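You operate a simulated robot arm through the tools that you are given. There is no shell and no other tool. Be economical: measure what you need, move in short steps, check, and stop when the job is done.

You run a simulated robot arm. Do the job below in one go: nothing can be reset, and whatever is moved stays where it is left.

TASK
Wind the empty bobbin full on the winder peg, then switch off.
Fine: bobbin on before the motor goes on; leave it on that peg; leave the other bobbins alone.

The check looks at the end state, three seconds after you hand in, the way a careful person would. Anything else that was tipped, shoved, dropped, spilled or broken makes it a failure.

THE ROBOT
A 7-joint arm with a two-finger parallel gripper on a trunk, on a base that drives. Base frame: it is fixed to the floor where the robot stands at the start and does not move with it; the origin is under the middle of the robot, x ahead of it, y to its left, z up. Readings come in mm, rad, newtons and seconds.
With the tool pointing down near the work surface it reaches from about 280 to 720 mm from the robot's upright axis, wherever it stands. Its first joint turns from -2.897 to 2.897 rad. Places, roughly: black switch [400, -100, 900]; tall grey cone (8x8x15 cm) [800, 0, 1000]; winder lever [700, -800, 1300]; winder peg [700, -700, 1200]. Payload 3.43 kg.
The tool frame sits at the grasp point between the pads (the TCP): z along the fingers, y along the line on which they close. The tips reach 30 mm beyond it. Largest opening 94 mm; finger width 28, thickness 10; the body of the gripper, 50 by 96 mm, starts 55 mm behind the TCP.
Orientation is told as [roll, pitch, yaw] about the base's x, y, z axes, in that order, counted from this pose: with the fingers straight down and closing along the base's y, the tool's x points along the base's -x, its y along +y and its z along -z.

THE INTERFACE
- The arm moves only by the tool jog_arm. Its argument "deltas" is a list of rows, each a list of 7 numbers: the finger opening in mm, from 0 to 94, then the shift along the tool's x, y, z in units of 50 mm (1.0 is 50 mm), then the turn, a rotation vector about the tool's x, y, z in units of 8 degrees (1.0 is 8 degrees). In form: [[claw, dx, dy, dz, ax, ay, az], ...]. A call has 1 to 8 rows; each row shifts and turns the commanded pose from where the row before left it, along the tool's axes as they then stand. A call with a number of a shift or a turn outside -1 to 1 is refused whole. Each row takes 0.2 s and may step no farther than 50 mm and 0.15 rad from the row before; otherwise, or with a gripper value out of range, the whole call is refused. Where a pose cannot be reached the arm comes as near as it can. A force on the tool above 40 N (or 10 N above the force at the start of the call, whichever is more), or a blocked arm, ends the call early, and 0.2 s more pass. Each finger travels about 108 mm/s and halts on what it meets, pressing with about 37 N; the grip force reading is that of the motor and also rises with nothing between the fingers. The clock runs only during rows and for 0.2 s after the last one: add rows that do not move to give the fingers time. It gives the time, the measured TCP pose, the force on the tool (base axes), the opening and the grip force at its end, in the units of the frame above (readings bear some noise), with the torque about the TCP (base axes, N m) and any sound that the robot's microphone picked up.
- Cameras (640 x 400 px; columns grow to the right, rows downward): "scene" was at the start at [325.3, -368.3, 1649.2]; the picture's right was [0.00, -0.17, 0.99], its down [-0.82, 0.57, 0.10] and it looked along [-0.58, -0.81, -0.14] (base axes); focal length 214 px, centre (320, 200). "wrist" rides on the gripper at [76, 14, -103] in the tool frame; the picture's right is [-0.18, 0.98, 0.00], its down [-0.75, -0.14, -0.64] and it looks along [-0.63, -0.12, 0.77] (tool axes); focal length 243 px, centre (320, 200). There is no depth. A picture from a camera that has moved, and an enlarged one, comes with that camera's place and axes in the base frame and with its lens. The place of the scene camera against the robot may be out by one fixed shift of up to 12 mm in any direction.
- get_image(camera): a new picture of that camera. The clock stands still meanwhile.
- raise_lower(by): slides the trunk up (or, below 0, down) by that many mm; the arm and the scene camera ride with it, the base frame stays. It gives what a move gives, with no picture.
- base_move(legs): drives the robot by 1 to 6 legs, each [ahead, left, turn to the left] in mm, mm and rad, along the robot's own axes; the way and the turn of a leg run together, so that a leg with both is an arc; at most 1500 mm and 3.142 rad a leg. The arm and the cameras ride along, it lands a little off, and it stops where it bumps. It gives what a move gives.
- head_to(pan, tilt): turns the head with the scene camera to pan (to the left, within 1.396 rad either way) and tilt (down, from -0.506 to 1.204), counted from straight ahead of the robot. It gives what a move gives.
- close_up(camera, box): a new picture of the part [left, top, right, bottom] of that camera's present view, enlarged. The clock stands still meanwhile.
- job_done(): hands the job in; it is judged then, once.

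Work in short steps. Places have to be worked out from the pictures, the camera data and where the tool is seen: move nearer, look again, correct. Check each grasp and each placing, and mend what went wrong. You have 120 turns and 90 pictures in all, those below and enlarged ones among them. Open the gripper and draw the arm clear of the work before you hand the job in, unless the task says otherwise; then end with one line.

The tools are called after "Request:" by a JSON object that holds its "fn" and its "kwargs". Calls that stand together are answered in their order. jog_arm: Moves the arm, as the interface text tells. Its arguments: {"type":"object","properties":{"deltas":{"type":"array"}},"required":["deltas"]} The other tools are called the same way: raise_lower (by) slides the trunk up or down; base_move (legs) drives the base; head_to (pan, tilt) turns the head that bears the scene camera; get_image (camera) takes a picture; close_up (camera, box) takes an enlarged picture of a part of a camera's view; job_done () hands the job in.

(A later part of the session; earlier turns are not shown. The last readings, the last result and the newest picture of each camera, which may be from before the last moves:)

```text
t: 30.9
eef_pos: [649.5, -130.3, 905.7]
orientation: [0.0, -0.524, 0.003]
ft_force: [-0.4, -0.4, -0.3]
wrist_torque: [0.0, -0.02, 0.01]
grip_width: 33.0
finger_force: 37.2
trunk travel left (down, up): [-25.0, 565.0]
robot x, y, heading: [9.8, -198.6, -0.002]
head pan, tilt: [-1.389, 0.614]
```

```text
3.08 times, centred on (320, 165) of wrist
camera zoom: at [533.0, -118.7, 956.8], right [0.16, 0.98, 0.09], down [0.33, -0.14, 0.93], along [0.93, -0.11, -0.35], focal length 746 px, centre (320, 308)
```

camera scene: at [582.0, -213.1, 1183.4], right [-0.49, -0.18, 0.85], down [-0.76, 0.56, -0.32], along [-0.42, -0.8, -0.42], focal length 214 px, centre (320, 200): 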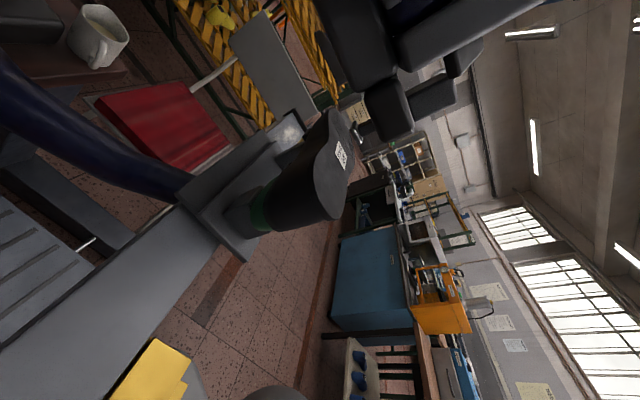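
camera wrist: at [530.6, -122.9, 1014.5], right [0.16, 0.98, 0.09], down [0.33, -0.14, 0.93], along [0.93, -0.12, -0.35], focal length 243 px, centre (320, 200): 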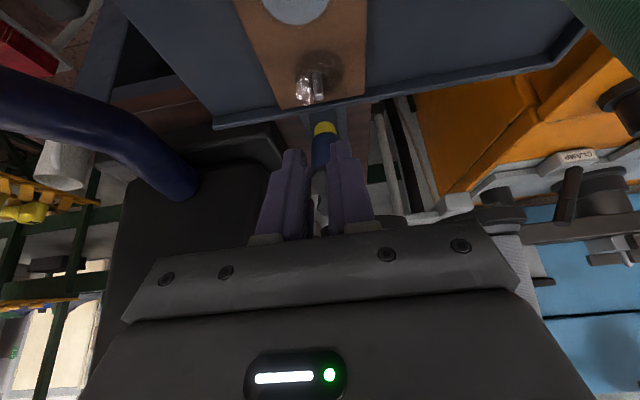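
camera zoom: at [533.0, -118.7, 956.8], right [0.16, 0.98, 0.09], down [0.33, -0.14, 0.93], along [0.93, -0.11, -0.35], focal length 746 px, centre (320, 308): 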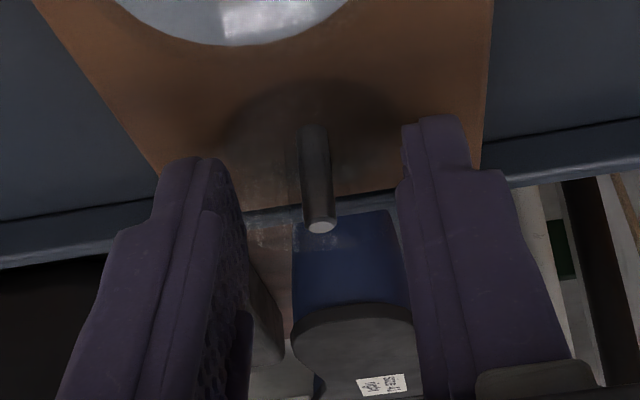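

A solid grip now: 33.0 mm at 37 N, no side force. I lift straight up slowly.

Request:
{"fn": "jog_arm", "kwargs": {"deltas": [[26, -0.05, 0, -0.087, 0, 0, 0], [26, -0.1, 0, -0.173, 0, 0, 0], [26, -0.1, 0, -0.173, 0, 0, 0], [26, -0.15, 0, -0.26, 0, 0, 0], [26, -0.2, 0, -0.346, 0, 0, 0], [26, -0.2, 0, -0.346, 0, 0, 0]]}}

Request:
{"fn": "close_up", "kwargs": {"camera": "wrist", "box": [220, 60, 420, 230]}}

```text
t: 32.3
eef_pos: [650.2, -131.3, 985.4]
orientation: [0.003, -0.526, 0.001]
ft_force: [1.0, 0.1, 0.5]
wrist_torque: [0.0, 0.04, 0.02]
grip_width: 33.3
finger_force: 37.0
trunk travel left (down, up): [-25.0, 565.0]
robot x, y, heading: [15.0, -207.3, 0.005]
head pan, tilt: [-1.389, 0.614]
```

```text
2.35 times, centred on (320, 145) of wrist
camera zoom: at [533.6, -118.4, 1036.3], right [0.16, 0.98, 0.09], down [0.33, -0.14, 0.93], along [0.93, -0.11, -0.35], focal length 571 px, centre (320, 329)
```

zoom: 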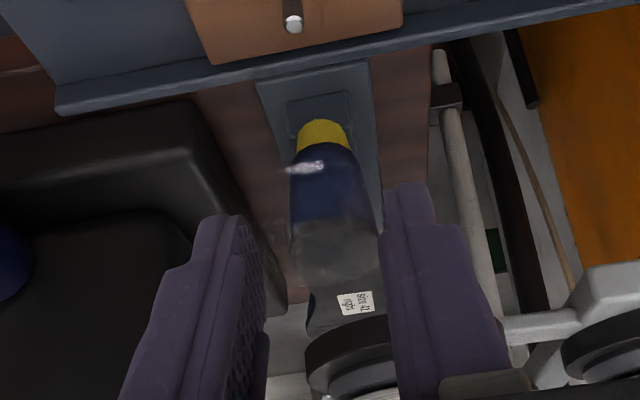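

The bobbin is held and its old peg is bare. I retreat back and up from the cones before travelling.

Request:
{"fn": "jog_arm", "kwargs": {"deltas": [[26, 0.22, 0, -0.82, 0, 0, 0], [26, 0.22, 0, -0.82, 0, 0, 0], [26, 0.22, 0, -0.82, 0, 0, 0], [26, 0.4, 0, -0.55, 0, 0, 0], [26, 0.6, 0, -0.35, 0, 0, 0], [26, 0.7, 0, -0.4, 0, 0, 0], [26, 0.7, 0, -0.4, 0, 0, 0]]}}

Request:
{"fn": "raise_lower", "kwargs": {"by": 260}}

Request:
{"fn": "get_image", "kwargs": {"camera": "wrist"}}

```text
t: 33.9
eef_pos: [412.9, -136.5, 1087.8]
orientation: [0.0, -0.525, 0.005]
ft_force: [0.6, -0.6, -0.1]
wrist_torque: [0.0, -0.01, 0.01]
grip_width: 33.2
finger_force: 36.8
trunk travel left (down, up): [-25.0, 565.0]
robot x, y, heading: [14.6, -203.0, 0.002]
head pan, tilt: [-1.389, 0.614]
```

```text
t: 36.5
eef_pos: [414.9, -134.5, 1348.5]
orientation: [0.001, -0.526, 0.005]
ft_force: [-0.2, -0.5, 0.1]
wrist_torque: [-0.01, 0.03, -0.01]
grip_width: 33.4
finger_force: 37.0
trunk travel left (down, up): [-285.0, 305.0]
robot x, y, heading: [11.1, -203.7, -0.002]
head pan, tilt: [-1.389, 0.614]
```

```text
46 pictures are left
camera wrist: at [297.2, -123.1, 1398.9], right [0.16, 0.98, 0.09], down [0.33, -0.14, 0.93], along [0.93, -0.11, -0.35], focal length 243 px, centre (320, 200)
```

wrist: 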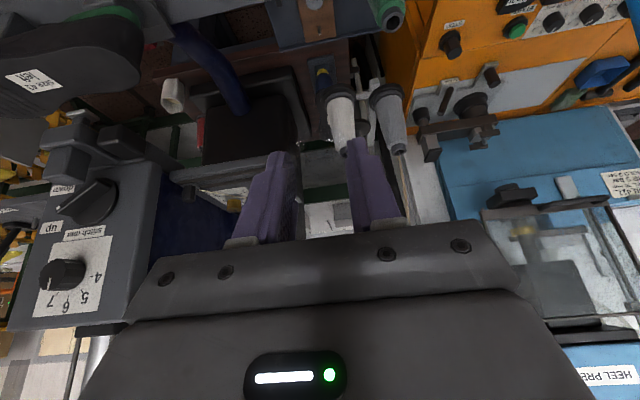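

Bobbin still held (33.4 mm). The machine head lies to the right at a safe distance; I drive right to stand before the winder.

Request:
{"fn": "base_move", "kwargs": {"legs": [[-10, 0, 0], [0, -250, 0], [0, -235, 0]]}}

Request:
{"fn": "get_image", "kwargs": {"camera": "wrist"}}

```text
t: 40.0
eef_pos: [404.0, -622.1, 1347.1]
orientation: [0.001, -0.526, 0.004]
ft_force: [0.0, -0.1, 0.6]
wrist_torque: [0.04, 0.0, 0.02]
grip_width: 33.0
finger_force: 36.4
trunk travel left (down, up): [-285.0, 305.0]
robot x, y, heading: [1.6, -687.9, 0.001]
head pan, tilt: [-1.389, 0.614]
```

```text
45 pictures are left
camera wrist: at [288.6, -610.0, 1399.1], right [0.15, 0.98, 0.09], down [0.33, -0.14, 0.93], along [0.93, -0.11, -0.35], focal length 243 px, centre (320, 200)
```

wrist: 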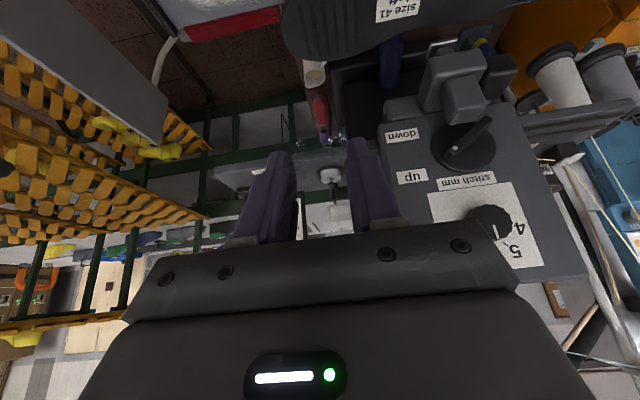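

I move right and forward toward the peg, keeping height.

Request:
{"fn": "jog_arm", "kwargs": {"deltas": [[26, -0.5, -0.52, 0.29, 0, 0, 0], [26, -0.5, -0.52, 0.29, 0, 0, 0], [26, -0.5, -0.52, 0.29, 0, 0, 0], [26, -0.5, -0.52, 0.29, 0, 0, 0]]}}

Request:
{"fn": "get_image", "kwargs": {"camera": "wrist"}}

```text
t: 41.0
eef_pos: [527.1, -726.2, 1348.7]
orientation: [0.001, -0.526, 0.004]
ft_force: [0.5, 0.3, -0.7]
wrist_torque: [0.07, 0.02, 0.02]
grip_width: 32.6
finger_force: 37.0
trunk travel left (down, up): [-285.0, 305.0]
robot x, y, heading: [5.2, -690.4, 0.002]
head pan, tilt: [-1.389, 0.614]
```

```text
44 pictures are left
camera wrist: at [409.3, -713.8, 1399.4], right [0.15, 0.98, 0.09], down [0.33, -0.14, 0.93], along [0.93, -0.11, -0.35], focal length 243 px, centre (320, 200)
```

wrist: 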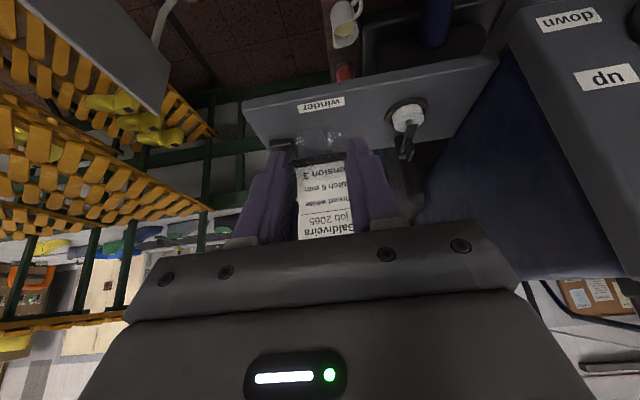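

Request:
{"fn": "close_up", "kwargs": {"camera": "wrist", "box": [240, 80, 440, 205]}}

```text
3.20 times, centred on (340, 142) of wrist
camera zoom: at [409.3, -713.8, 1399.4], right [0.15, 0.98, 0.09], down [0.33, -0.14, 0.93], along [0.93, -0.11, -0.35], focal length 776 px, centre (256, 384)
```

zoom: 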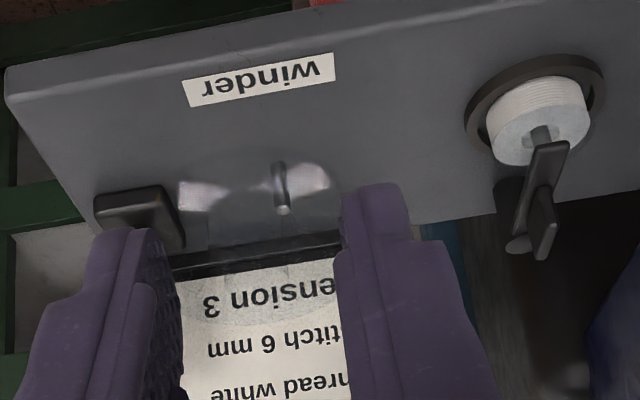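

The peg stands between the fingers' line of sight; a first ray gives y ≈ -727. I advance closer but still above it for a second view.

Request:
{"fn": "jog_arm", "kwargs": {"deltas": [[26, -0.46, 0, 0.6, 0, 0, 0], [26, -0.46, 0, 0.6, 0, 0, 0], [26, -0.46, 0, 0.6, 0, 0, 0]]}}

Request:
{"fn": "close_up", "kwargs": {"camera": "wrist", "box": [220, 60, 420, 205]}}

```text
t: 41.9
eef_pos: [630.5, -722.3, 1304.4]
orientation: [0.002, -0.526, 0.006]
ft_force: [1.0, -0.1, -0.3]
wrist_torque: [-0.01, 0.01, 0.02]
grip_width: 32.7
finger_force: 37.0
trunk travel left (down, up): [-285.0, 305.0]
robot x, y, heading: [5.7, -688.5, 0.005]
head pan, tilt: [-1.389, 0.614]
```

```text
2.76 times, centred on (320, 132) of wrist
camera zoom: at [512.7, -710.8, 1355.8], right [0.15, 0.98, 0.09], down [0.33, -0.14, 0.93], along [0.93, -0.11, -0.35], focal length 669 px, centre (320, 386)
```

zoom: 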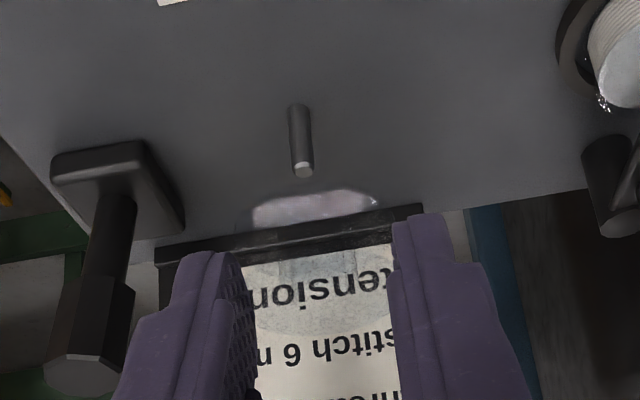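

Triangulated: peg at (664, -727), base 1213, tip 1235. I move the bobbin to hover just above the tip at TCP (657.5, -726, 1273).

Request:
{"fn": "jog_arm", "kwargs": {"deltas": [[26, -0.077, -0.038, 0.407, 0, 0, 0], [26, -0.077, -0.038, 0.407, 0, 0, 0], [26, 0, 0, 0, 0, 0, 0]]}}

Request:
{"fn": "close_up", "kwargs": {"camera": "wrist", "box": [240, 100, 400, 200]}}

```text
t: 42.6
eef_pos: [653.1, -728.2, 1275.7]
orientation: [0.002, -0.525, 0.005]
ft_force: [0.0, 0.1, -0.4]
wrist_torque: [0.0, 0.03, -0.01]
grip_width: 32.5
finger_force: 36.6
trunk travel left (down, up): [-285.0, 305.0]
robot x, y, heading: [2.5, -689.1, 0.001]
head pan, tilt: [-1.389, 0.614]
```

```text
4.00 times, centred on (320, 150) of wrist
camera zoom: at [537.4, -716.5, 1325.8], right [0.15, 0.98, 0.09], down [0.33, -0.14, 0.93], along [0.93, -0.11, -0.35], focal length 970 px, centre (320, 400)
```

zoom: 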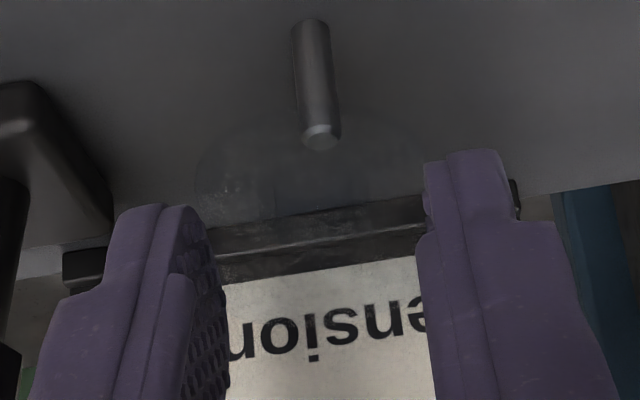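

The peg is ~4 mm further forward and 2 mm left of the bobbin hole; I correct and look again.

Request:
{"fn": "jog_arm", "kwargs": {"deltas": [[26, -0.075, 0.042, 0.043, 0, 0, 0], [26, 0, 0, 0, 0, 0, 0], [26, 0, 0, 0, 0, 0, 0]]}}

Request:
{"fn": "close_up", "kwargs": {"camera": "wrist", "box": [240, 100, 400, 200]}}

```text
t: 43.5
eef_pos: [658.2, -725.7, 1275.8]
orientation: [0.002, -0.525, 0.004]
ft_force: [0.5, 0.0, 0.2]
wrist_torque: [0.0, 0.02, 0.03]
grip_width: 32.5
finger_force: 36.9
trunk travel left (down, up): [-285.0, 305.0]
robot x, y, heading: [4.8, -686.5, 0.003]
head pan, tilt: [-1.389, 0.614]
```

```text
4.00 times, centred on (320, 150) of wrist
camera zoom: at [541.4, -713.8, 1326.3], right [0.15, 0.98, 0.09], down [0.33, -0.14, 0.93], along [0.93, -0.11, -0.35], focal length 970 px, centre (320, 400)
```

zoom: 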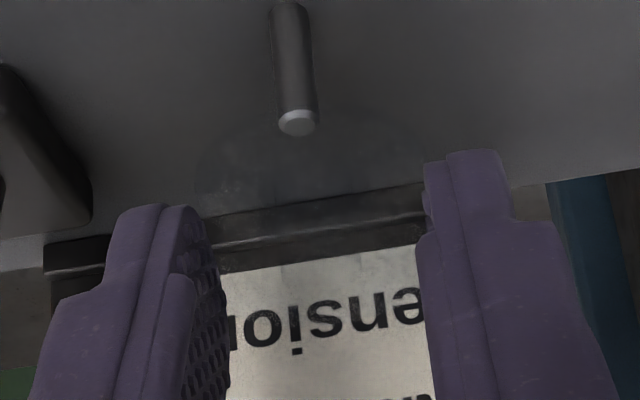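

Nearly centred. A 1 mm trim, then descend 12 mm to start the bobbin over the peg tip and check force.

Request:
{"fn": "jog_arm", "kwargs": {"deltas": [[26, -0.017, -0.016, 0.01, 0, 0, 0], [26, 0.06, 0, 0.104, 0, 0, 0], [26, 0.06, 0, 0.104, 0, 0, 0]]}}

Request:
{"fn": "close_up", "kwargs": {"camera": "wrist", "box": [240, 100, 400, 200]}}

```text
t: 44.2
eef_pos: [658.5, -725.9, 1267.0]
orientation: [0.0, -0.535, 0.004]
ft_force: [3.1, -1.5, 23.0]
wrist_torque: [-0.07, -0.26, 0.11]
grip_width: 32.5
finger_force: 36.8
trunk travel left (down, up): [-285.0, 305.0]
robot x, y, heading: [4.9, -689.9, 0.005]
head pan, tilt: [-1.389, 0.614]
```

```text
4.00 times, centred on (320, 150) of wrist
camera zoom: at [541.3, -713.8, 1317.2], right [0.15, 0.98, 0.09], down [0.32, -0.14, 0.94], along [0.93, -0.11, -0.34], focal length 970 px, centre (320, 400)
```

zoom: 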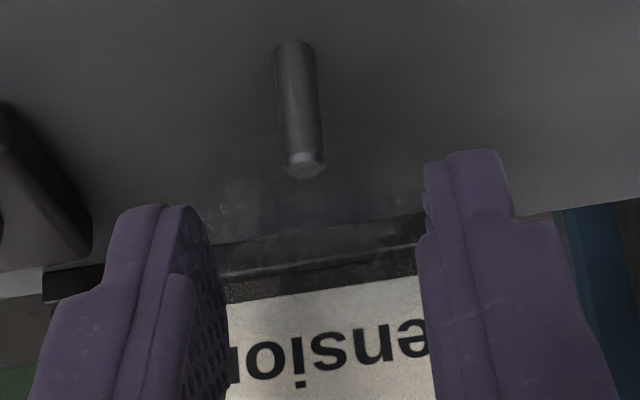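

It rests on the peg tip (23 N up) without entering; evidence points to being ~1 mm short in x and slightly left. I lift 3 mm, trim, and set down again.

Request:
{"fn": "jog_arm", "kwargs": {"deltas": [[26, -0.06, 0, -0.1, 0, 0, 0], [26, -0.016, -0.01, 0.009, 0, 0, 0], [26, 0.05, 0, 0.087, 0, 0, 0], [26, 0.03, 0, 0.05, 0, 0, 0]]}}

```text
t: 45.2
eef_pos: [658.4, -724.0, 1263.6]
orientation: [-0.001, -0.534, 0.006]
ft_force: [3.2, 1.4, 28.0]
wrist_torque: [0.02, -0.22, 0.01]
grip_width: 30.3
finger_force: 37.0
trunk travel left (down, up): [-285.0, 305.0]
robot x, y, heading: [6.2, -687.0, 0.001]
head pan, tilt: [-1.389, 0.614]
```

The grip narrowed to 30.3, so the bobbin may be slipping; I back off slightly and look.

Request:
{"fn": "jog_arm", "kwargs": {"deltas": [[26, -0.06, 0, -0.104, 0, 0, 0], [26, 0, 0, 0, 0, 0, 0]]}}

Request:
{"fn": "close_up", "kwargs": {"camera": "wrist", "box": [240, 100, 400, 200]}}

```text
t: 45.9
eef_pos: [658.8, -727.5, 1264.7]
orientation: [0.001, -0.521, 0.002]
ft_force: [0.3, 0.1, 0.6]
wrist_torque: [0.02, 0.05, 0.0]
grip_width: 29.9
finger_force: 36.6
trunk travel left (down, up): [-285.0, 305.0]
robot x, y, heading: [4.2, -692.7, 0.008]
head pan, tilt: [-1.389, 0.614]
```

```text
4.00 times, centred on (320, 150) of wrist
camera zoom: at [542.0, -715.1, 1315.6], right [0.16, 0.98, 0.09], down [0.34, -0.14, 0.93], along [0.93, -0.11, -0.35], focal length 970 px, centre (320, 400)
```

zoom: 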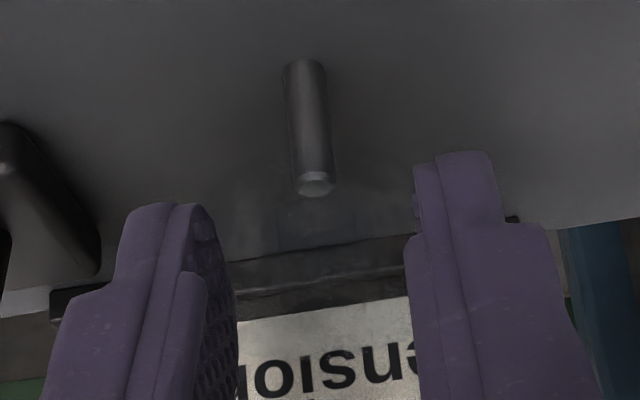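

Request:
{"fn": "close_up", "kwargs": {"camera": "wrist", "box": [280, 130, 360, 190]}}

Request:
{"fn": "head_to", "kwargs": {"pan": -0.9, "tilt": 0.8}}

Request:
{"fn": "get_image", "kwargs": {"camera": "scene"}}

```text
6.67 times, centred on (320, 160) of wrist
camera zoom: at [542.0, -715.1, 1315.6], right [0.16, 0.98, 0.09], down [0.34, -0.14, 0.93], along [0.93, -0.11, -0.35], focal length 1618 px, centre (320, 467)
```

zoom: 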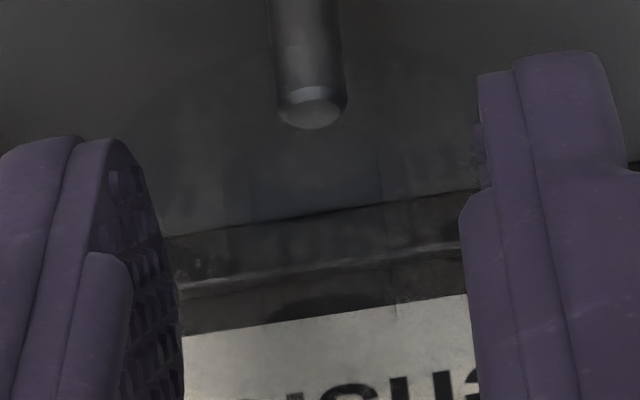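

```text
t: 46.8
eef_pos: [659.9, -726.3, 1266.3]
orientation: [0.002, -0.525, 0.005]
ft_force: [0.2, -0.5, 0.1]
wrist_torque: [0.0, 0.01, 0.03]
grip_width: 29.9
finger_force: 37.0
trunk travel left (down, up): [-285.0, 305.0]
robot x, y, heading: [2.1, -689.6, 0.001]
head pan, tilt: [-0.901, 0.799]
```

```text
36 pictures are left
camera scene: at [643.4, -788.1, 1354.6], right [-0.39, -0.62, 0.68], down [-0.83, 0.56, 0.04], along [-0.4, -0.55, -0.73], focal length 214 px, centre (320, 200)
```

scene: 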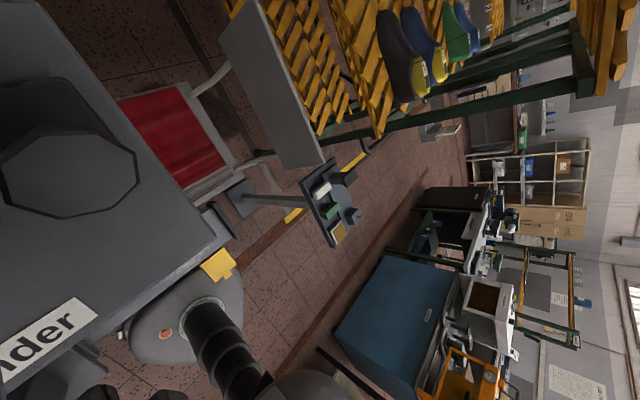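

I turn the head to look at the gripped bobbin from the front side.

Request:
{"fn": "head_to", "kwargs": {"pan": -0.05, "tilt": 0.6}}

Request:
{"fn": "get_image", "kwargs": {"camera": "scene"}}

```text
t: 48.0
eef_pos: [659.1, -726.4, 1266.0]
orientation: [0.001, -0.526, 0.004]
ft_force: [0.4, -0.4, 0.1]
wrist_torque: [0.03, 0.05, 0.0]
grip_width: 29.7
finger_force: 36.9
trunk travel left (down, up): [-285.0, 305.0]
robot x, y, heading: [4.2, -688.1, 0.003]
head pan, tilt: [-0.051, 0.6]
```

```text
35 pictures are left
camera scene: at [676.8, -729.2, 1330.0], right [-0.02, -1.0, 0.04], down [-1.0, 0.02, 0.07], along [-0.08, -0.04, -1.0], focal length 214 px, centre (320, 200)
```

scene: 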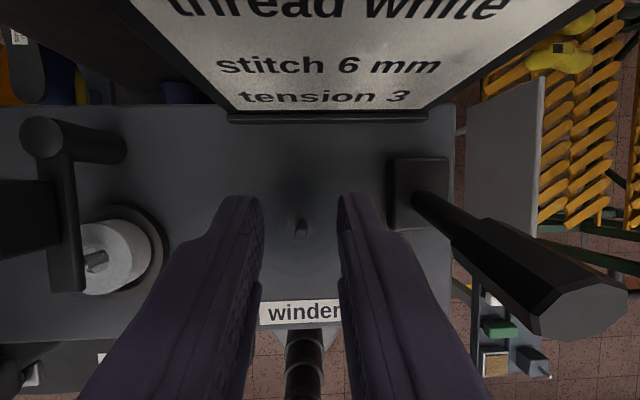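

Excellent overhead view. I zoom on the fingertips, bobbin and peg.

Request:
{"fn": "close_up", "kwargs": {"camera": "scene", "box": [230, 170, 370, 280]}}

```text
3.64 times, centred on (300, 225) of scene
camera zoom: at [676.8, -729.2, 1330.0], right [-0.02, -1.0, 0.04], down [-1.0, 0.02, 0.07], along [-0.08, -0.04, -1.0], focal length 780 px, centre (393, 109)
```

zoom: 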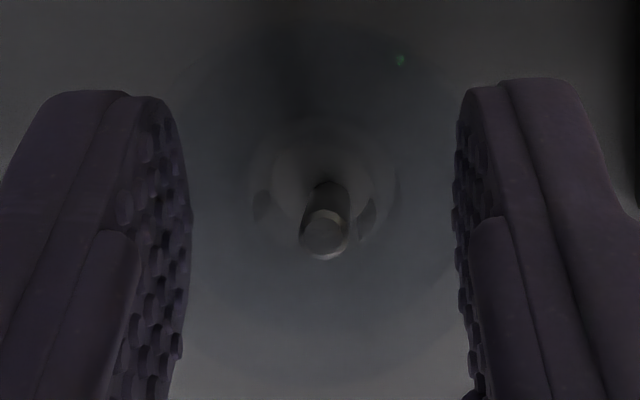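

Request:
{"fn": "close_up", "kwargs": {"camera": "scene", "box": [270, 190, 334, 240]}}

```text
8.00 times, centred on (302, 215) of scene
camera zoom: at [676.8, -729.2, 1330.0], right [-0.02, -1.0, 0.04], down [-1.0, 0.02, 0.07], along [-0.08, -0.04, -1.0], focal length 1716 px, centre (464, 80)
```

zoom: 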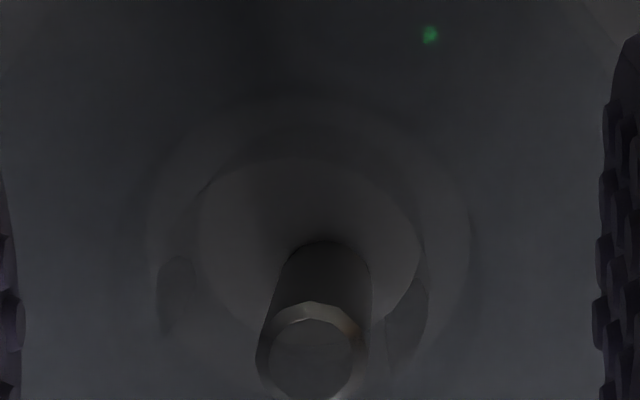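

The overhead view shows the bobbin slid forward in the grip: its hole is ~6–9 mm ahead of the peg (y is aligned). I rise 3 mm, shift back 7 mm and look again.

Request:
{"fn": "jog_arm", "kwargs": {"deltas": [[26, 0.09, 0, -0.12, 0, 0, 0], [26, 0, 0, 0, 0, 0, 0]]}}

Request:
{"fn": "close_up", "kwargs": {"camera": "scene", "box": [260, 180, 340, 240]}}

```text
t: 48.5
eef_pos: [653.3, -726.0, 1268.8]
orientation: [0.001, -0.526, 0.005]
ft_force: [-0.3, 0.3, -0.4]
wrist_torque: [0.03, 0.01, -0.01]
grip_width: 29.8
finger_force: 37.0
trunk travel left (down, up): [-285.0, 305.0]
robot x, y, heading: [5.2, -692.8, 0.004]
head pan, tilt: [-0.051, 0.6]
```

```text
6.67 times, centred on (300, 210) of scene
camera zoom: at [670.7, -729.1, 1333.6], right [-0.02, -1.0, 0.04], down [-1.0, 0.02, 0.07], along [-0.08, -0.04, -1.0], focal length 1430 px, centre (453, 133)
```

zoom: 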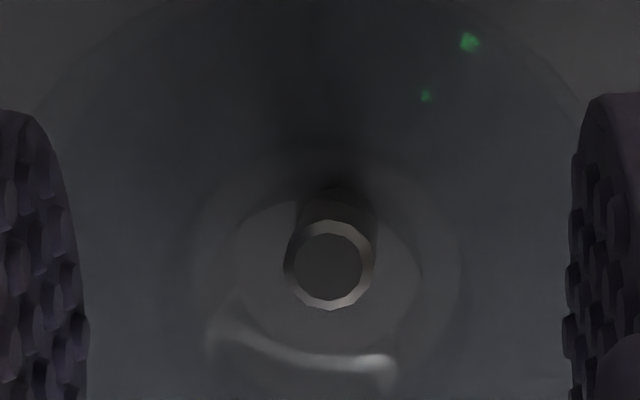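

Now peg and hole line up nearly concentric. I shift back 1.5 mm more (for the sight-line slant) and descend 7 mm gently.

Request:
{"fn": "jog_arm", "kwargs": {"deltas": [[26, 0.026, 0, -0.015, 0, 0, 0], [26, 0.03, 0, 0.052, 0, 0, 0], [26, 0.04, 0, 0.07, 0, 0, 0], [26, 0, 0, 0, 0, 0, 0]]}}

Request:
{"fn": "close_up", "kwargs": {"camera": "scene", "box": [260, 180, 340, 240]}}

```text
t: 49.5
eef_pos: [651.0, -725.4, 1262.0]
orientation: [0.002, -0.526, 0.004]
ft_force: [0.1, 0.3, -0.1]
wrist_torque: [0.0, 0.01, 0.01]
grip_width: 29.9
finger_force: 37.2
trunk travel left (down, up): [-285.0, 305.0]
robot x, y, heading: [3.6, -690.9, 0.002]
head pan, tilt: [-0.051, 0.6]
```

```text
6.67 times, centred on (300, 210) of scene
camera zoom: at [668.6, -728.9, 1325.7], right [-0.02, -1.0, 0.04], down [-1.0, 0.02, 0.07], along [-0.08, -0.04, -1.0], focal length 1430 px, centre (453, 133)
```

zoom: 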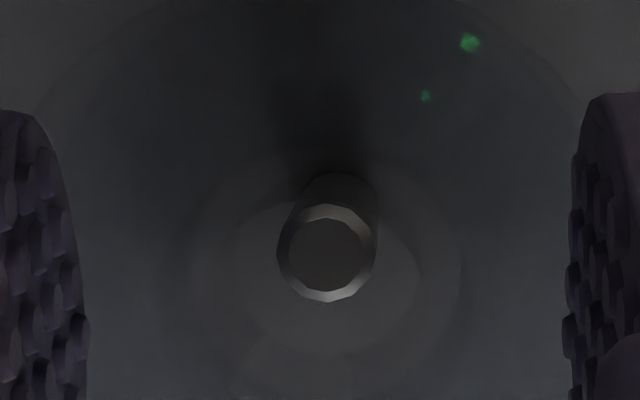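

No contact force; the peg is inside the hole outline. I continue down 8 mm.

Request:
{"fn": "jog_arm", "kwargs": {"deltas": [[26, 0.04, 0, 0.07, 0, 0, 0], [26, 0.04, 0, 0.07, 0, 0, 0], [26, 0, 0, 0, 0, 0, 0]]}}

Request:
{"fn": "close_up", "kwargs": {"camera": "scene", "box": [260, 180, 340, 240]}}

```text
t: 50.4
eef_pos: [652.1, -726.6, 1253.5]
orientation: [0.002, -0.525, 0.005]
ft_force: [0.3, -0.3, -0.2]
wrist_torque: [0.0, 0.04, 0.0]
grip_width: 29.8
finger_force: 36.7
trunk travel left (down, up): [-285.0, 305.0]
robot x, y, heading: [7.9, -692.8, 0.007]
head pan, tilt: [-0.051, 0.6]
```

```text
6.67 times, centred on (300, 210) of scene
camera zoom: at [669.2, -729.7, 1317.2], right [-0.02, -1.0, 0.04], down [-1.0, 0.02, 0.07], along [-0.07, -0.04, -1.0], focal length 1430 px, centre (453, 133)
```

zoom: 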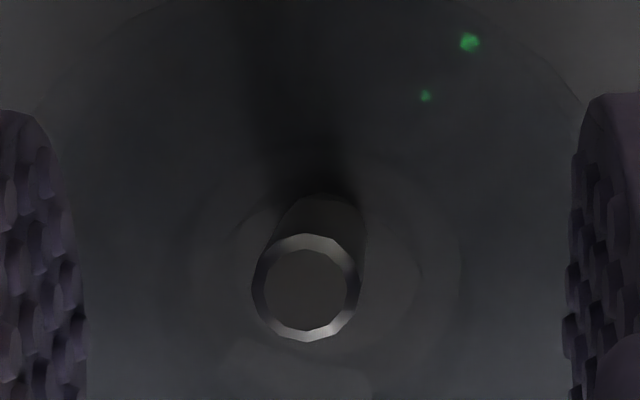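

Still free and inside. Down further until it seats.

Request:
{"fn": "jog_arm", "kwargs": {"deltas": [[26, 0.04, 0, 0.07, 0, 0, 0], [26, 0.03, 0, 0.052, 0, 0, 0], [26, 0.02, 0, 0.035, 0, 0, 0]]}}

Request:
{"fn": "close_up", "kwargs": {"camera": "scene", "box": [260, 180, 340, 240]}}

```text
t: 51.1
eef_pos: [651.9, -727.5, 1247.9]
orientation: [0.001, -0.535, 0.005]
ft_force: [3.3, -0.5, 22.9]
wrist_torque: [0.0, -0.18, 0.25]
grip_width: 29.5
finger_force: 36.8
trunk travel left (down, up): [-285.0, 305.0]
robot x, y, heading: [1.0, -691.0, -0.002]
head pan, tilt: [-0.051, 0.6]
```

```text
6.67 times, centred on (300, 210) of scene
camera zoom: at [668.3, -729.5, 1311.9], right [-0.02, -1.0, 0.04], down [-1.0, 0.02, 0.07], along [-0.07, -0.04, -1.0], focal length 1430 px, centre (453, 133)
```

zoom: 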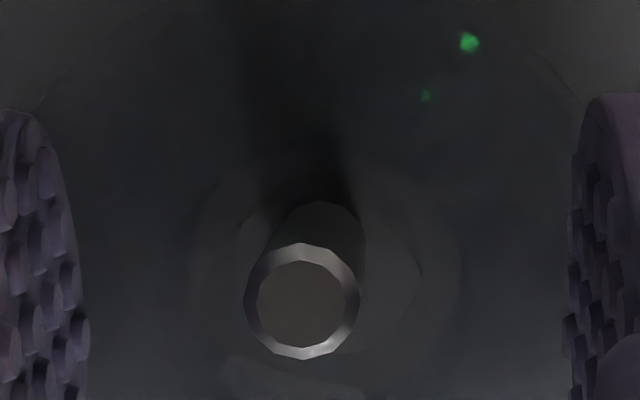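

Contact at z≈1248: seated (tips near the plate). I relieve slightly and open the fingers.

Request:
{"fn": "jog_arm", "kwargs": {"deltas": [[26, -0.03, 0, -0.052, 0, 0, 0], [34, 0, 0, 0, 0, 0, 0], [42, 0, 0, 0, 0, 0, 0], [54, 0, 0, 0, 0, 0, 0], [54, 0, 0, 0, 0, 0, 0]]}}

Request:
{"fn": "close_up", "kwargs": {"camera": "scene", "box": [240, 160, 360, 260]}}

Request:
{"fn": "close_up", "kwargs": {"camera": "wrist", "box": [240, 90, 400, 200]}}

```text
t: 52.4
eef_pos: [648.8, -728.6, 1248.1]
orientation: [0.0, -0.527, 0.001]
ft_force: [0.7, 12.2, 24.5]
wrist_torque: [1.21, -0.15, 0.49]
grip_width: 57.1
finger_force: 1.8
trunk travel left (down, up): [-285.0, 305.0]
robot x, y, heading: [6.5, -688.3, 0.002]
head pan, tilt: [-0.051, 0.6]
```

```text
4.00 times, centred on (300, 210) of scene
camera zoom: at [666.6, -731.1, 1311.8], right [-0.02, -1.0, 0.04], down [-1.0, 0.03, 0.07], along [-0.07, -0.04, -1.0], focal length 858 px, centre (400, 160)
```

zoom: 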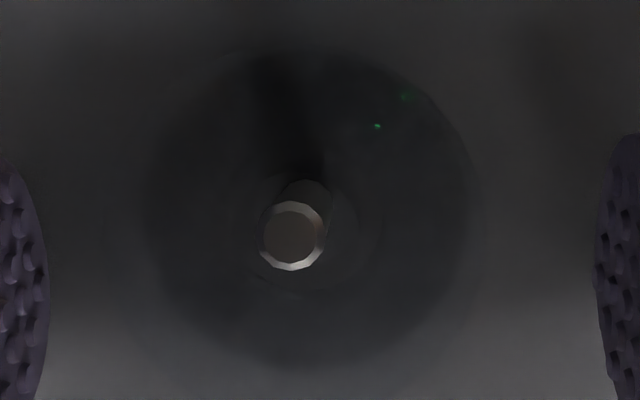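

```text
3.64 times, centred on (320, 145) of wrist
camera zoom: at [532.4, -715.9, 1298.8], right [0.16, 0.98, 0.09], down [0.33, -0.14, 0.93], along [0.93, -0.12, -0.35], focal length 882 px, centre (320, 400)
```

zoom: 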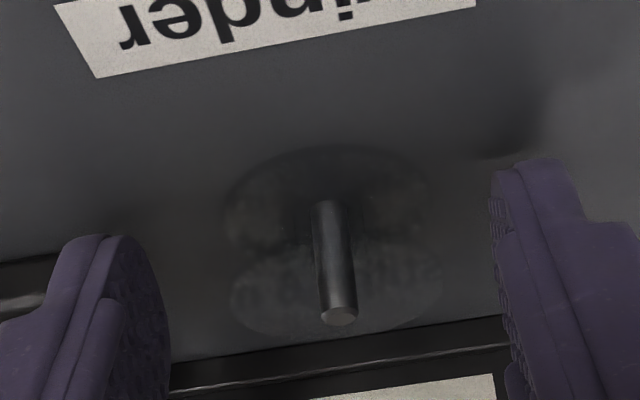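

The bobbin sits flat on the winder peg. The right finger seems to brush the lever block, so I narrow slightly and withdraw up.

Request:
{"fn": "jog_arm", "kwargs": {"deltas": [[48, 0, 0.03, -0.05, 0, 0, 0], [48, -0.2, 0, -0.346, 0, 0, 0], [48, -0.4, 0, -0.692, 0, 0, 0], [48, -0.1, 0, -0.8, 0, 0, 0]]}}

Request:
{"fn": "close_up", "kwargs": {"camera": "wrist", "box": [180, 40, 460, 200]}}

Request:
{"fn": "get_image", "kwargs": {"camera": "scene"}}

```text
t: 53.4
eef_pos: [631.4, -724.0, 1349.4]
orientation: [-0.001, -0.525, 0.006]
ft_force: [-0.7, -0.2, 0.4]
wrist_torque: [0.0, 0.01, -0.05]
grip_width: 48.1
finger_force: 0.0
trunk travel left (down, up): [-285.0, 305.0]
robot x, y, heading: [4.3, -689.0, 0.005]
head pan, tilt: [-0.051, 0.6]
```

```text
2.29 times, centred on (320, 120) of wrist
camera zoom: at [514.4, -712.5, 1400.9], right [0.15, 0.98, 0.09], down [0.33, -0.14, 0.93], along [0.93, -0.11, -0.35], focal length 555 px, centre (320, 383)
```

zoom: 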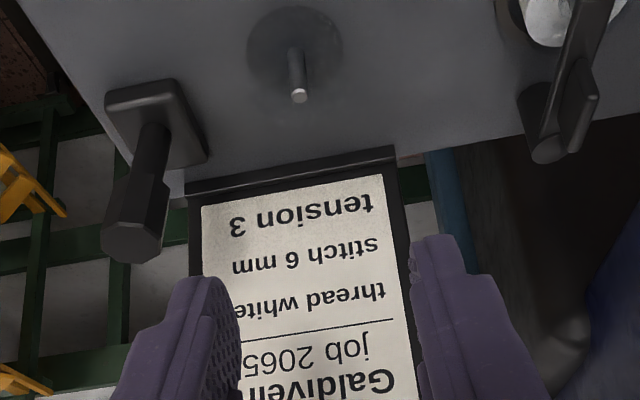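

```text
25 pictures are left
camera scene: at [648.6, -727.3, 1413.7], right [-0.02, -1.0, 0.04], down [-1.0, 0.02, 0.07], along [-0.07, -0.04, -1.0], focal length 214 px, centre (320, 200)
```

scene: 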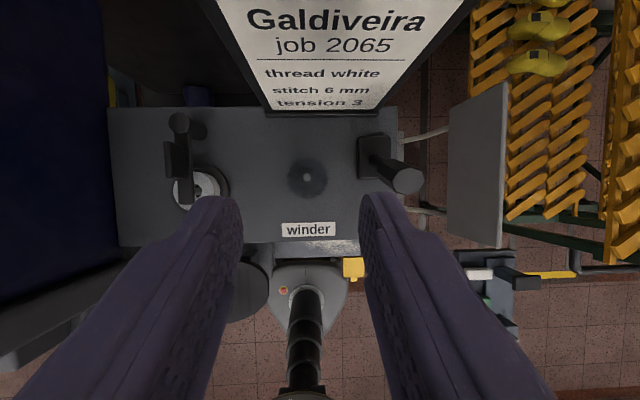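

The bobbin is on. The lever leans ~30° toward the robot, i.e. apparently disengaged; I'll push it forward. I stow the head, close the fingers and go behind the lever head at about (590, -789, 1286).

Request:
{"fn": "head_to", "kwargs": {"pan": -1.39, "tilt": 0.614}}

Request:
{"fn": "jog_arm", "kwargs": {"deltas": [[20, 0.355, -0.65, -0.205, 0, 0, 0], [0, 0.355, -0.65, -0.205, 0, 0, 0], [0, 0.315, 0, 0.546, 0, 0, 0], [0, 0.315, 0, 0.546, 0, 0, 0]]}}

Request:
{"fn": "get_image", "kwargs": {"camera": "wrist"}}

```text
t: 54.8
eef_pos: [632.3, -724.2, 1349.1]
orientation: [0.001, -0.526, 0.007]
ft_force: [0.3, 0.2, 0.5]
wrist_torque: [-0.01, 0.0, 0.0]
grip_width: 47.8
finger_force: 0.0
trunk travel left (down, up): [-285.0, 305.0]
robot x, y, heading: [6.2, -689.0, 0.007]
head pan, tilt: [-1.389, 0.614]
```

```text
t: 55.8
eef_pos: [592.6, -790.8, 1284.1]
orientation: [0.002, -0.526, 0.005]
ft_force: [0.2, 0.8, 0.7]
wrist_torque: [0.02, -0.01, -0.03]
grip_width: 0.1
finger_force: 32.4
trunk travel left (down, up): [-285.0, 305.0]
robot x, y, heading: [4.0, -686.4, 0.005]
head pan, tilt: [-1.389, 0.614]
```

```text
24 pictures are left
camera wrist: at [476.1, -778.9, 1334.8], right [0.15, 0.98, 0.09], down [0.33, -0.14, 0.93], along [0.93, -0.11, -0.35], focal length 243 px, centre (320, 200)
```

wrist: 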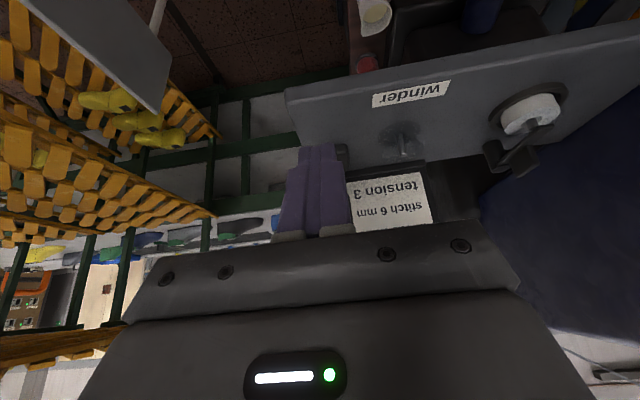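

The fingers are right behind the lever. I push forward in small steps and watch the force.

Request:
{"fn": "jog_arm", "kwargs": {"deltas": [[0, -0.26, 0, 0.15, 0, 0, 0], [0, -0.173, 0, 0.1, 0, 0, 0], [0, -0.173, 0, 0.1, 0, 0, 0], [0, -0.173, 0, 0.1, 0, 0, 0]]}}

```text
t: 56.8
eef_pos: [639.5, -790.2, 1284.0]
orientation: [0.001, -0.526, 0.004]
ft_force: [0.7, 0.6, -0.7]
wrist_torque: [-0.02, 0.03, -0.02]
grip_width: 0.2
finger_force: 33.3
trunk travel left (down, up): [-285.0, 305.0]
robot x, y, heading: [4.7, -692.1, 0.005]
head pan, tilt: [-1.389, 0.614]
```

Request:
{"fn": "close_up", "kwargs": {"camera": "wrist", "box": [200, 60, 440, 210]}}

```text
2.67 times, centred on (320, 135) of wrist
camera zoom: at [521.7, -779.0, 1335.0], right [0.15, 0.98, 0.09], down [0.33, -0.14, 0.93], along [0.93, -0.11, -0.35], focal length 647 px, centre (320, 373)
```

zoom: 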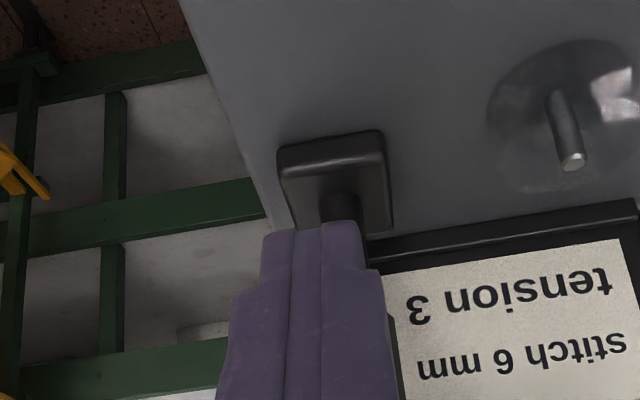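

No contact yet; I continue forward in small steps.

Request:
{"fn": "jog_arm", "kwargs": {"deltas": [[0, -0.173, 0, 0.1, 0, 0, 0], [0, -0.173, 0, 0.1, 0, 0, 0]]}}

Request:
{"fn": "get_image", "kwargs": {"camera": "wrist"}}

```text
t: 57.4
eef_pos: [656.9, -792.0, 1282.5]
orientation: [0.002, -0.521, 0.007]
ft_force: [-13.5, 1.3, -6.6]
wrist_torque: [0.15, 0.38, 0.07]
grip_width: 0.1
finger_force: 33.2
trunk travel left (down, up): [-285.0, 305.0]
robot x, y, heading: [5.2, -687.1, 0.004]
head pan, tilt: [-1.389, 0.614]
```

```text
22 pictures are left
camera wrist: at [540.3, -779.1, 1334.2], right [0.15, 0.98, 0.09], down [0.33, -0.14, 0.93], along [0.93, -0.11, -0.35], focal length 243 px, centre (320, 200)
```

wrist: 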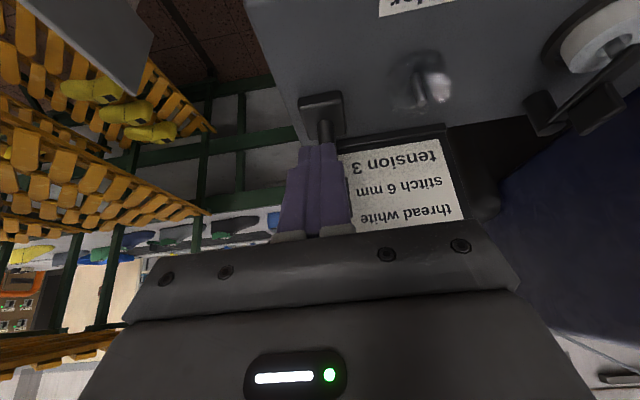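

Now 13 N resistance. I push another 6 mm and compare.

Request:
{"fn": "jog_arm", "kwargs": {"deltas": [[0, -0.104, 0, 0.06, 0, 0, 0]]}}

Request:
{"fn": "close_up", "kwargs": {"camera": "wrist", "box": [220, 70, 420, 210]}}

```text
t: 58.0
eef_pos: [658.7, -792.4, 1279.5]
orientation: [0.003, -0.512, 0.005]
ft_force: [-13.5, 0.2, -4.8]
wrist_torque: [0.04, 0.36, 0.07]
grip_width: 0.0
finger_force: 32.8
trunk travel left (down, up): [-285.0, 305.0]
robot x, y, heading: [4.3, -688.3, 0.002]
head pan, tilt: [-1.389, 0.614]
stopped in row 1: the force on the tool passed its limit at 42 N (the readings are from after the stop); the commanded pose is now the measured one
```

```text
2.86 times, centred on (320, 140) of wrist
camera zoom: at [542.6, -779.5, 1332.9], right [0.16, 0.98, 0.09], down [0.34, -0.14, 0.93], along [0.93, -0.11, -0.36], focal length 693 px, centre (320, 371)
```

zoom: 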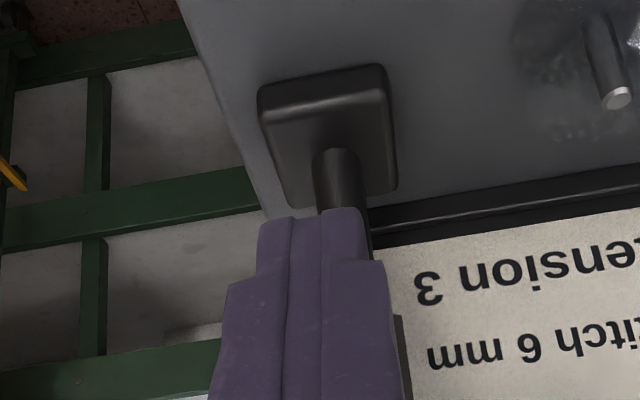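

Hard stop: the lever does not seem to swing that way. I back off 40 mm, rise, and view it from above.

Request:
{"fn": "jog_arm", "kwargs": {"deltas": [[0, 0.35, 0, -0.2, 0, 0, 0], [0, 0.45, 0, -0.3, 0, 0, 0], [0, -0.2, 0.3, -0.8, 0, 0, 0], [0, -0.2, 0.3, -0.8, 0, 0, 0]]}}

Request:
{"fn": "head_to", "kwargs": {"pan": -0.05, "tilt": 0.4}}

Request:
{"fn": "get_image", "kwargs": {"camera": "scene"}}

```text
t: 59.0
eef_pos: [592.1, -759.6, 1361.3]
orientation: [0.004, -0.515, 0.004]
ft_force: [0.3, 0.1, 0.3]
wrist_torque: [-0.03, 0.02, -0.04]
grip_width: 0.0
finger_force: 33.0
trunk travel left (down, up): [-285.0, 305.0]
robot x, y, heading: [1.9, -688.9, 0.006]
head pan, tilt: [-1.389, 0.614]
```

```text
t: 60.5
eef_pos: [593.2, -759.6, 1360.7]
orientation: [0.003, -0.515, 0.004]
ft_force: [0.4, 0.7, 0.4]
wrist_torque: [-0.03, -0.02, 0.01]
grip_width: 0.0
finger_force: 33.1
trunk travel left (down, up): [-285.0, 305.0]
robot x, y, heading: [5.2, -689.9, 0.002]
head pan, tilt: [-0.051, 0.4]
```

```text
20 pictures are left
camera scene: at [629.1, -763.4, 1429.7], right [-0.02, -1.0, 0.04], down [-0.99, 0.02, -0.11], along [0.11, -0.04, -0.99], focal length 214 px, centre (320, 200)
```

scene: 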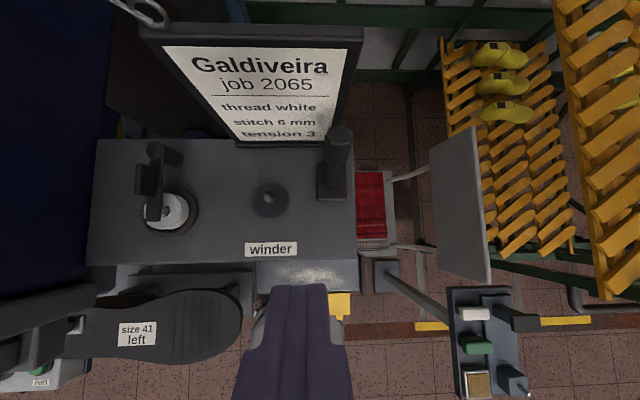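

The lever has flipped: it now leans forward (tip x ≈694 vs 650 before), so it's engaged. Next the switch: I retreat the arm, then drive back and left.

Request:
{"fn": "jog_arm", "kwargs": {"deltas": [[0, 0.77, 0, -0.44, 0, 0, 0], [0, 0.77, 0, -0.44, 0, 0, 0], [0, 0.77, 0, -0.44, 0, 0, 0], [0, 0.77, 0, -0.44, 0, 0, 0]]}}

Request:
{"fn": "base_move", "kwargs": {"legs": [[-110, 0, 0], [0, 270, 0], [0, 260, 0]]}}

Request:
{"fn": "raise_lower", "kwargs": {"by": -220}}

Request:
{"fn": "get_image", "kwargs": {"camera": "wrist"}}

```text
t: 61.5
eef_pos: [414.3, -764.3, 1364.5]
orientation: [0.003, -0.515, 0.003]
ft_force: [-0.4, -0.9, -0.6]
wrist_torque: [-0.02, -0.04, 0.02]
grip_width: 0.1
finger_force: 32.6
trunk travel left (down, up): [-285.0, 305.0]
robot x, y, heading: [2.0, -687.9, 0.005]
head pan, tilt: [-0.051, 0.4]
```

```text
t: 65.6
eef_pos: [300.3, -234.3, 1362.9]
orientation: [0.002, -0.513, 0.007]
ft_force: [-0.2, -0.1, -1.2]
wrist_torque: [0.01, 0.05, 0.0]
grip_width: 0.0
finger_force: 32.4
trunk travel left (down, up): [-285.0, 305.0]
robot x, y, heading: [-113.8, -163.5, 0.01]
head pan, tilt: [-0.051, 0.4]
```

```text
t: 68.0
eef_pos: [299.1, -234.7, 1143.1]
orientation: [0.003, -0.515, 0.008]
ft_force: [1.2, 0.4, 0.1]
wrist_torque: [-0.02, 0.02, 0.01]
grip_width: 0.1
finger_force: 33.2
trunk travel left (down, up): [-65.0, 525.0]
robot x, y, heading: [-113.1, -160.5, 0.003]
head pan, tilt: [-0.051, 0.4]
```

```text
19 pictures are left
camera wrist: at [183.3, -223.0, 1195.4], right [0.15, 0.98, 0.09], down [0.34, -0.14, 0.93], along [0.93, -0.11, -0.36], focal length 243 px, centre (320, 200)
```

wrist: 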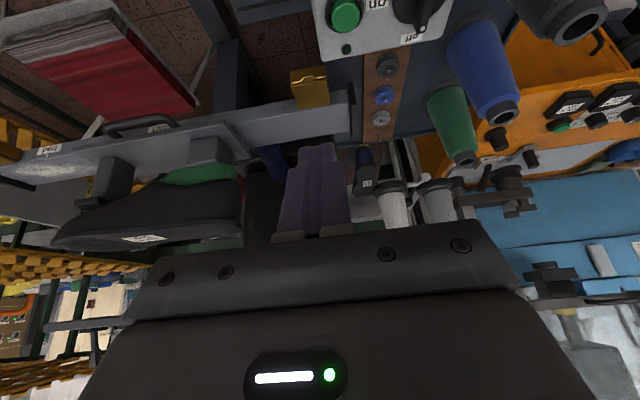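

I move over toward the switch box to view it from above with the scene camera.

Request:
{"fn": "jog_arm", "kwargs": {"deltas": [[0, -0.12, 0.7, 0.07, 0, 0, 0], [0, -0.12, 0.7, 0.07, 0, 0, 0], [0, -0.12, 0.7, 0.07, 0, 0, 0]]}}

Request:
{"fn": "get_image", "kwargs": {"camera": "scene"}}

```text
t: 68.8
eef_pos: [318.2, -128.8, 1143.7]
orientation: [0.004, -0.514, 0.006]
ft_force: [0.4, 0.6, 0.1]
wrist_torque: [-0.02, 0.01, 0.01]
grip_width: 0.1
finger_force: 32.5
trunk travel left (down, up): [-65.0, 525.0]
robot x, y, heading: [-108.9, -162.5, 0.007]
head pan, tilt: [-0.051, 0.4]
```

```text
18 pictures are left
camera scene: at [354.7, -131.1, 1212.6], right [-0.02, -1.0, 0.04], down [-0.99, 0.01, -0.12], along [0.11, -0.04, -0.99], focal length 214 px, centre (320, 200)
```

scene: 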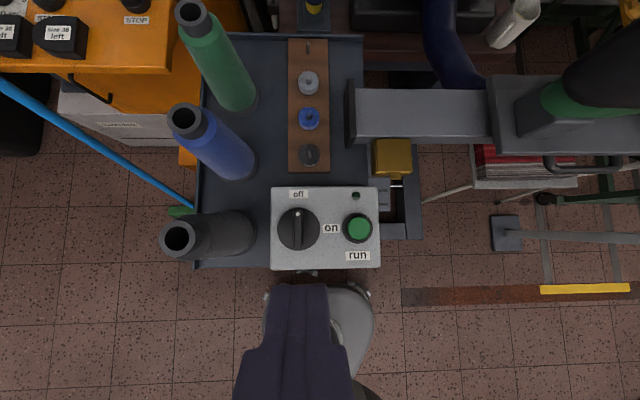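

Switch seen from above: knob centre ≈ (357, -112), top z ≈ 902, bar pointing to "off" (+x); "on" is to the right (-y). I'll turn it by pushing the bar end with closed fingers. First I make the hand more upright and come down to the +y side of the bar's far end.

Request:
{"fn": "jog_arm", "kwargs": {"deltas": [[0, 0, 0, 0, 0, 1, 0], [0, 0, 0, 0, 0, 0.9, 0], [0, -0.035, 0.195, 0.93, 0, 0, 0], [0, -0.035, 0.195, 0.93, 0, 0, 0], [0, -0.035, 0.195, 0.93, 0, 0, 0], [0, -0.035, 0.195, 0.8, 0, 0, 0]]}}

Request:
{"fn": "get_image", "kwargs": {"camera": "wrist"}}

```text
t: 70.2
eef_pos: [371.9, -88.6, 971.9]
orientation: [0.002, -0.25, 0.007]
ft_force: [0.5, 0.3, 0.5]
wrist_torque: [-0.01, 0.01, 0.01]
grip_width: 0.0
finger_force: 33.1
trunk travel left (down, up): [-65.0, 525.0]
robot x, y, heading: [-110.7, -161.3, 0.007]
head pan, tilt: [-0.051, 0.4]
```

```text
17 pictures are left
camera wrist: at [272.4, -77.9, 1052.3], right [0.17, 0.98, 0.05], down [0.57, -0.14, 0.81], along [0.8, -0.11, -0.59], focal length 243 px, centre (320, 200)
```

wrist: 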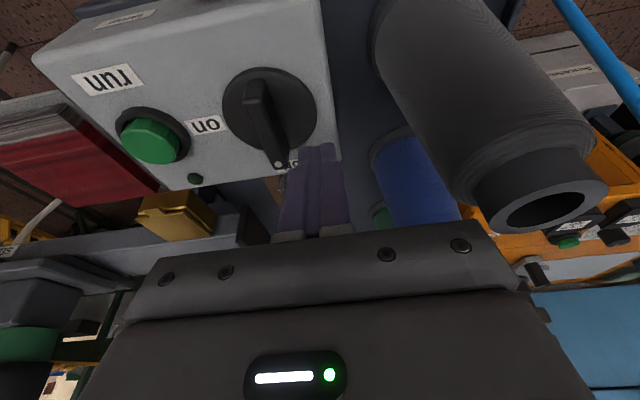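

Comparing views, the knob disc is at z≈920, centre about (354, -116), bar end near (387, -120). I lower the tip to z≈925 just left of the bar end.

Request:
{"fn": "jog_arm", "kwargs": {"deltas": [[0, 0, -0.13, 0, 0, 0, 0], [0, 0.087, 0, 0.35, 0, 0, 0], [0, 0, 0, 0, 0, 0, 0]]}}

Request:
{"fn": "close_up", "kwargs": {"camera": "wrist", "box": [200, 60, 400, 200]}}

```text
t: 71.0
eef_pos: [372.3, -96.3, 953.3]
orientation: [0.004, -0.25, 0.009]
ft_force: [-0.1, 0.1, 0.3]
wrist_torque: [-0.01, 0.01, 0.0]
grip_width: 0.0
finger_force: 32.9
trunk travel left (down, up): [-65.0, 525.0]
robot x, y, heading: [-114.9, -160.1, 0.007]
head pan, tilt: [-0.051, 0.4]
```

```text
2.86 times, centred on (300, 130) of wrist
camera zoom: at [272.7, -84.6, 1033.9], right [0.17, 0.98, 0.05], down [0.57, -0.14, 0.81], along [0.8, -0.11, -0.59], focal length 693 px, centre (377, 400)
```

zoom: 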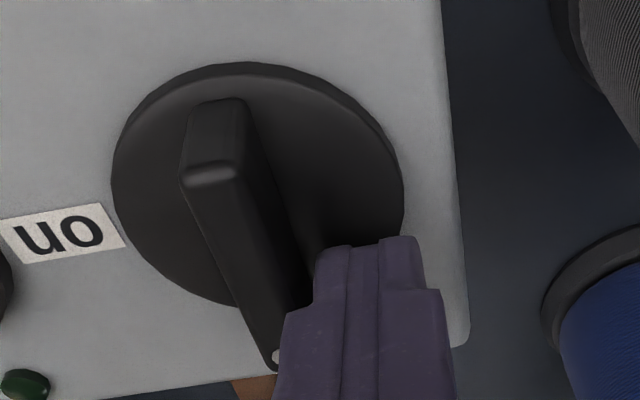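

The tip is just left of the bar. I sweep it in an arc toward "on" (−y then back).

Request:
{"fn": "jog_arm", "kwargs": {"deltas": [[0, -0.058, -0.24, 0.014, 0, 0, 0], [0, -0.039, -0.18, 0.01, 0, 0, 0], [0, 0.058, -0.22, -0.014, 0, 0, 0], [0, 0.116, -0.18, -0.029, 0, 0, 0]]}}

Request:
{"fn": "close_up", "kwargs": {"camera": "wrist", "box": [200, 40, 440, 200]}}

```text
t: 72.0
eef_pos: [374.0, -132.8, 954.1]
orientation: [0.006, -0.267, 0.011]
ft_force: [13.1, 1.8, 1.3]
wrist_torque: [0.18, -0.15, 0.02]
grip_width: 0.1
finger_force: 33.5
trunk travel left (down, up): [-65.0, 525.0]
robot x, y, heading: [-112.2, -157.6, 0.011]
head pan, tilt: [-0.051, 0.4]
stopped in row 4: the force on the tool passed its limit at 50 N (the readings are from after the stop); the commanded pose is now the measured one
```

```text
2.50 times, centred on (320, 120) of wrist
camera zoom: at [274.8, -122.1, 1034.2], right [0.17, 0.98, 0.05], down [0.56, -0.14, 0.82], along [0.81, -0.1, -0.57], focal length 606 px, centre (320, 400)
```

zoom: 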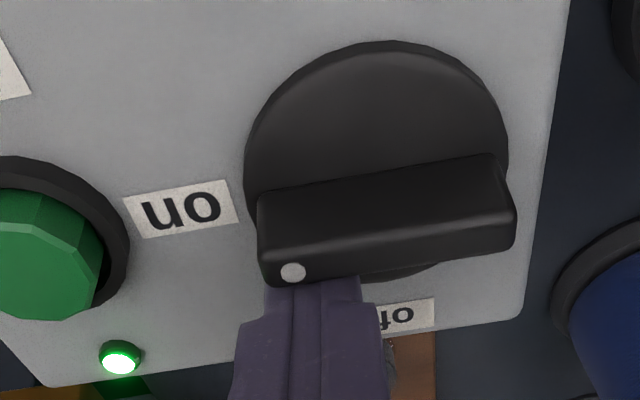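

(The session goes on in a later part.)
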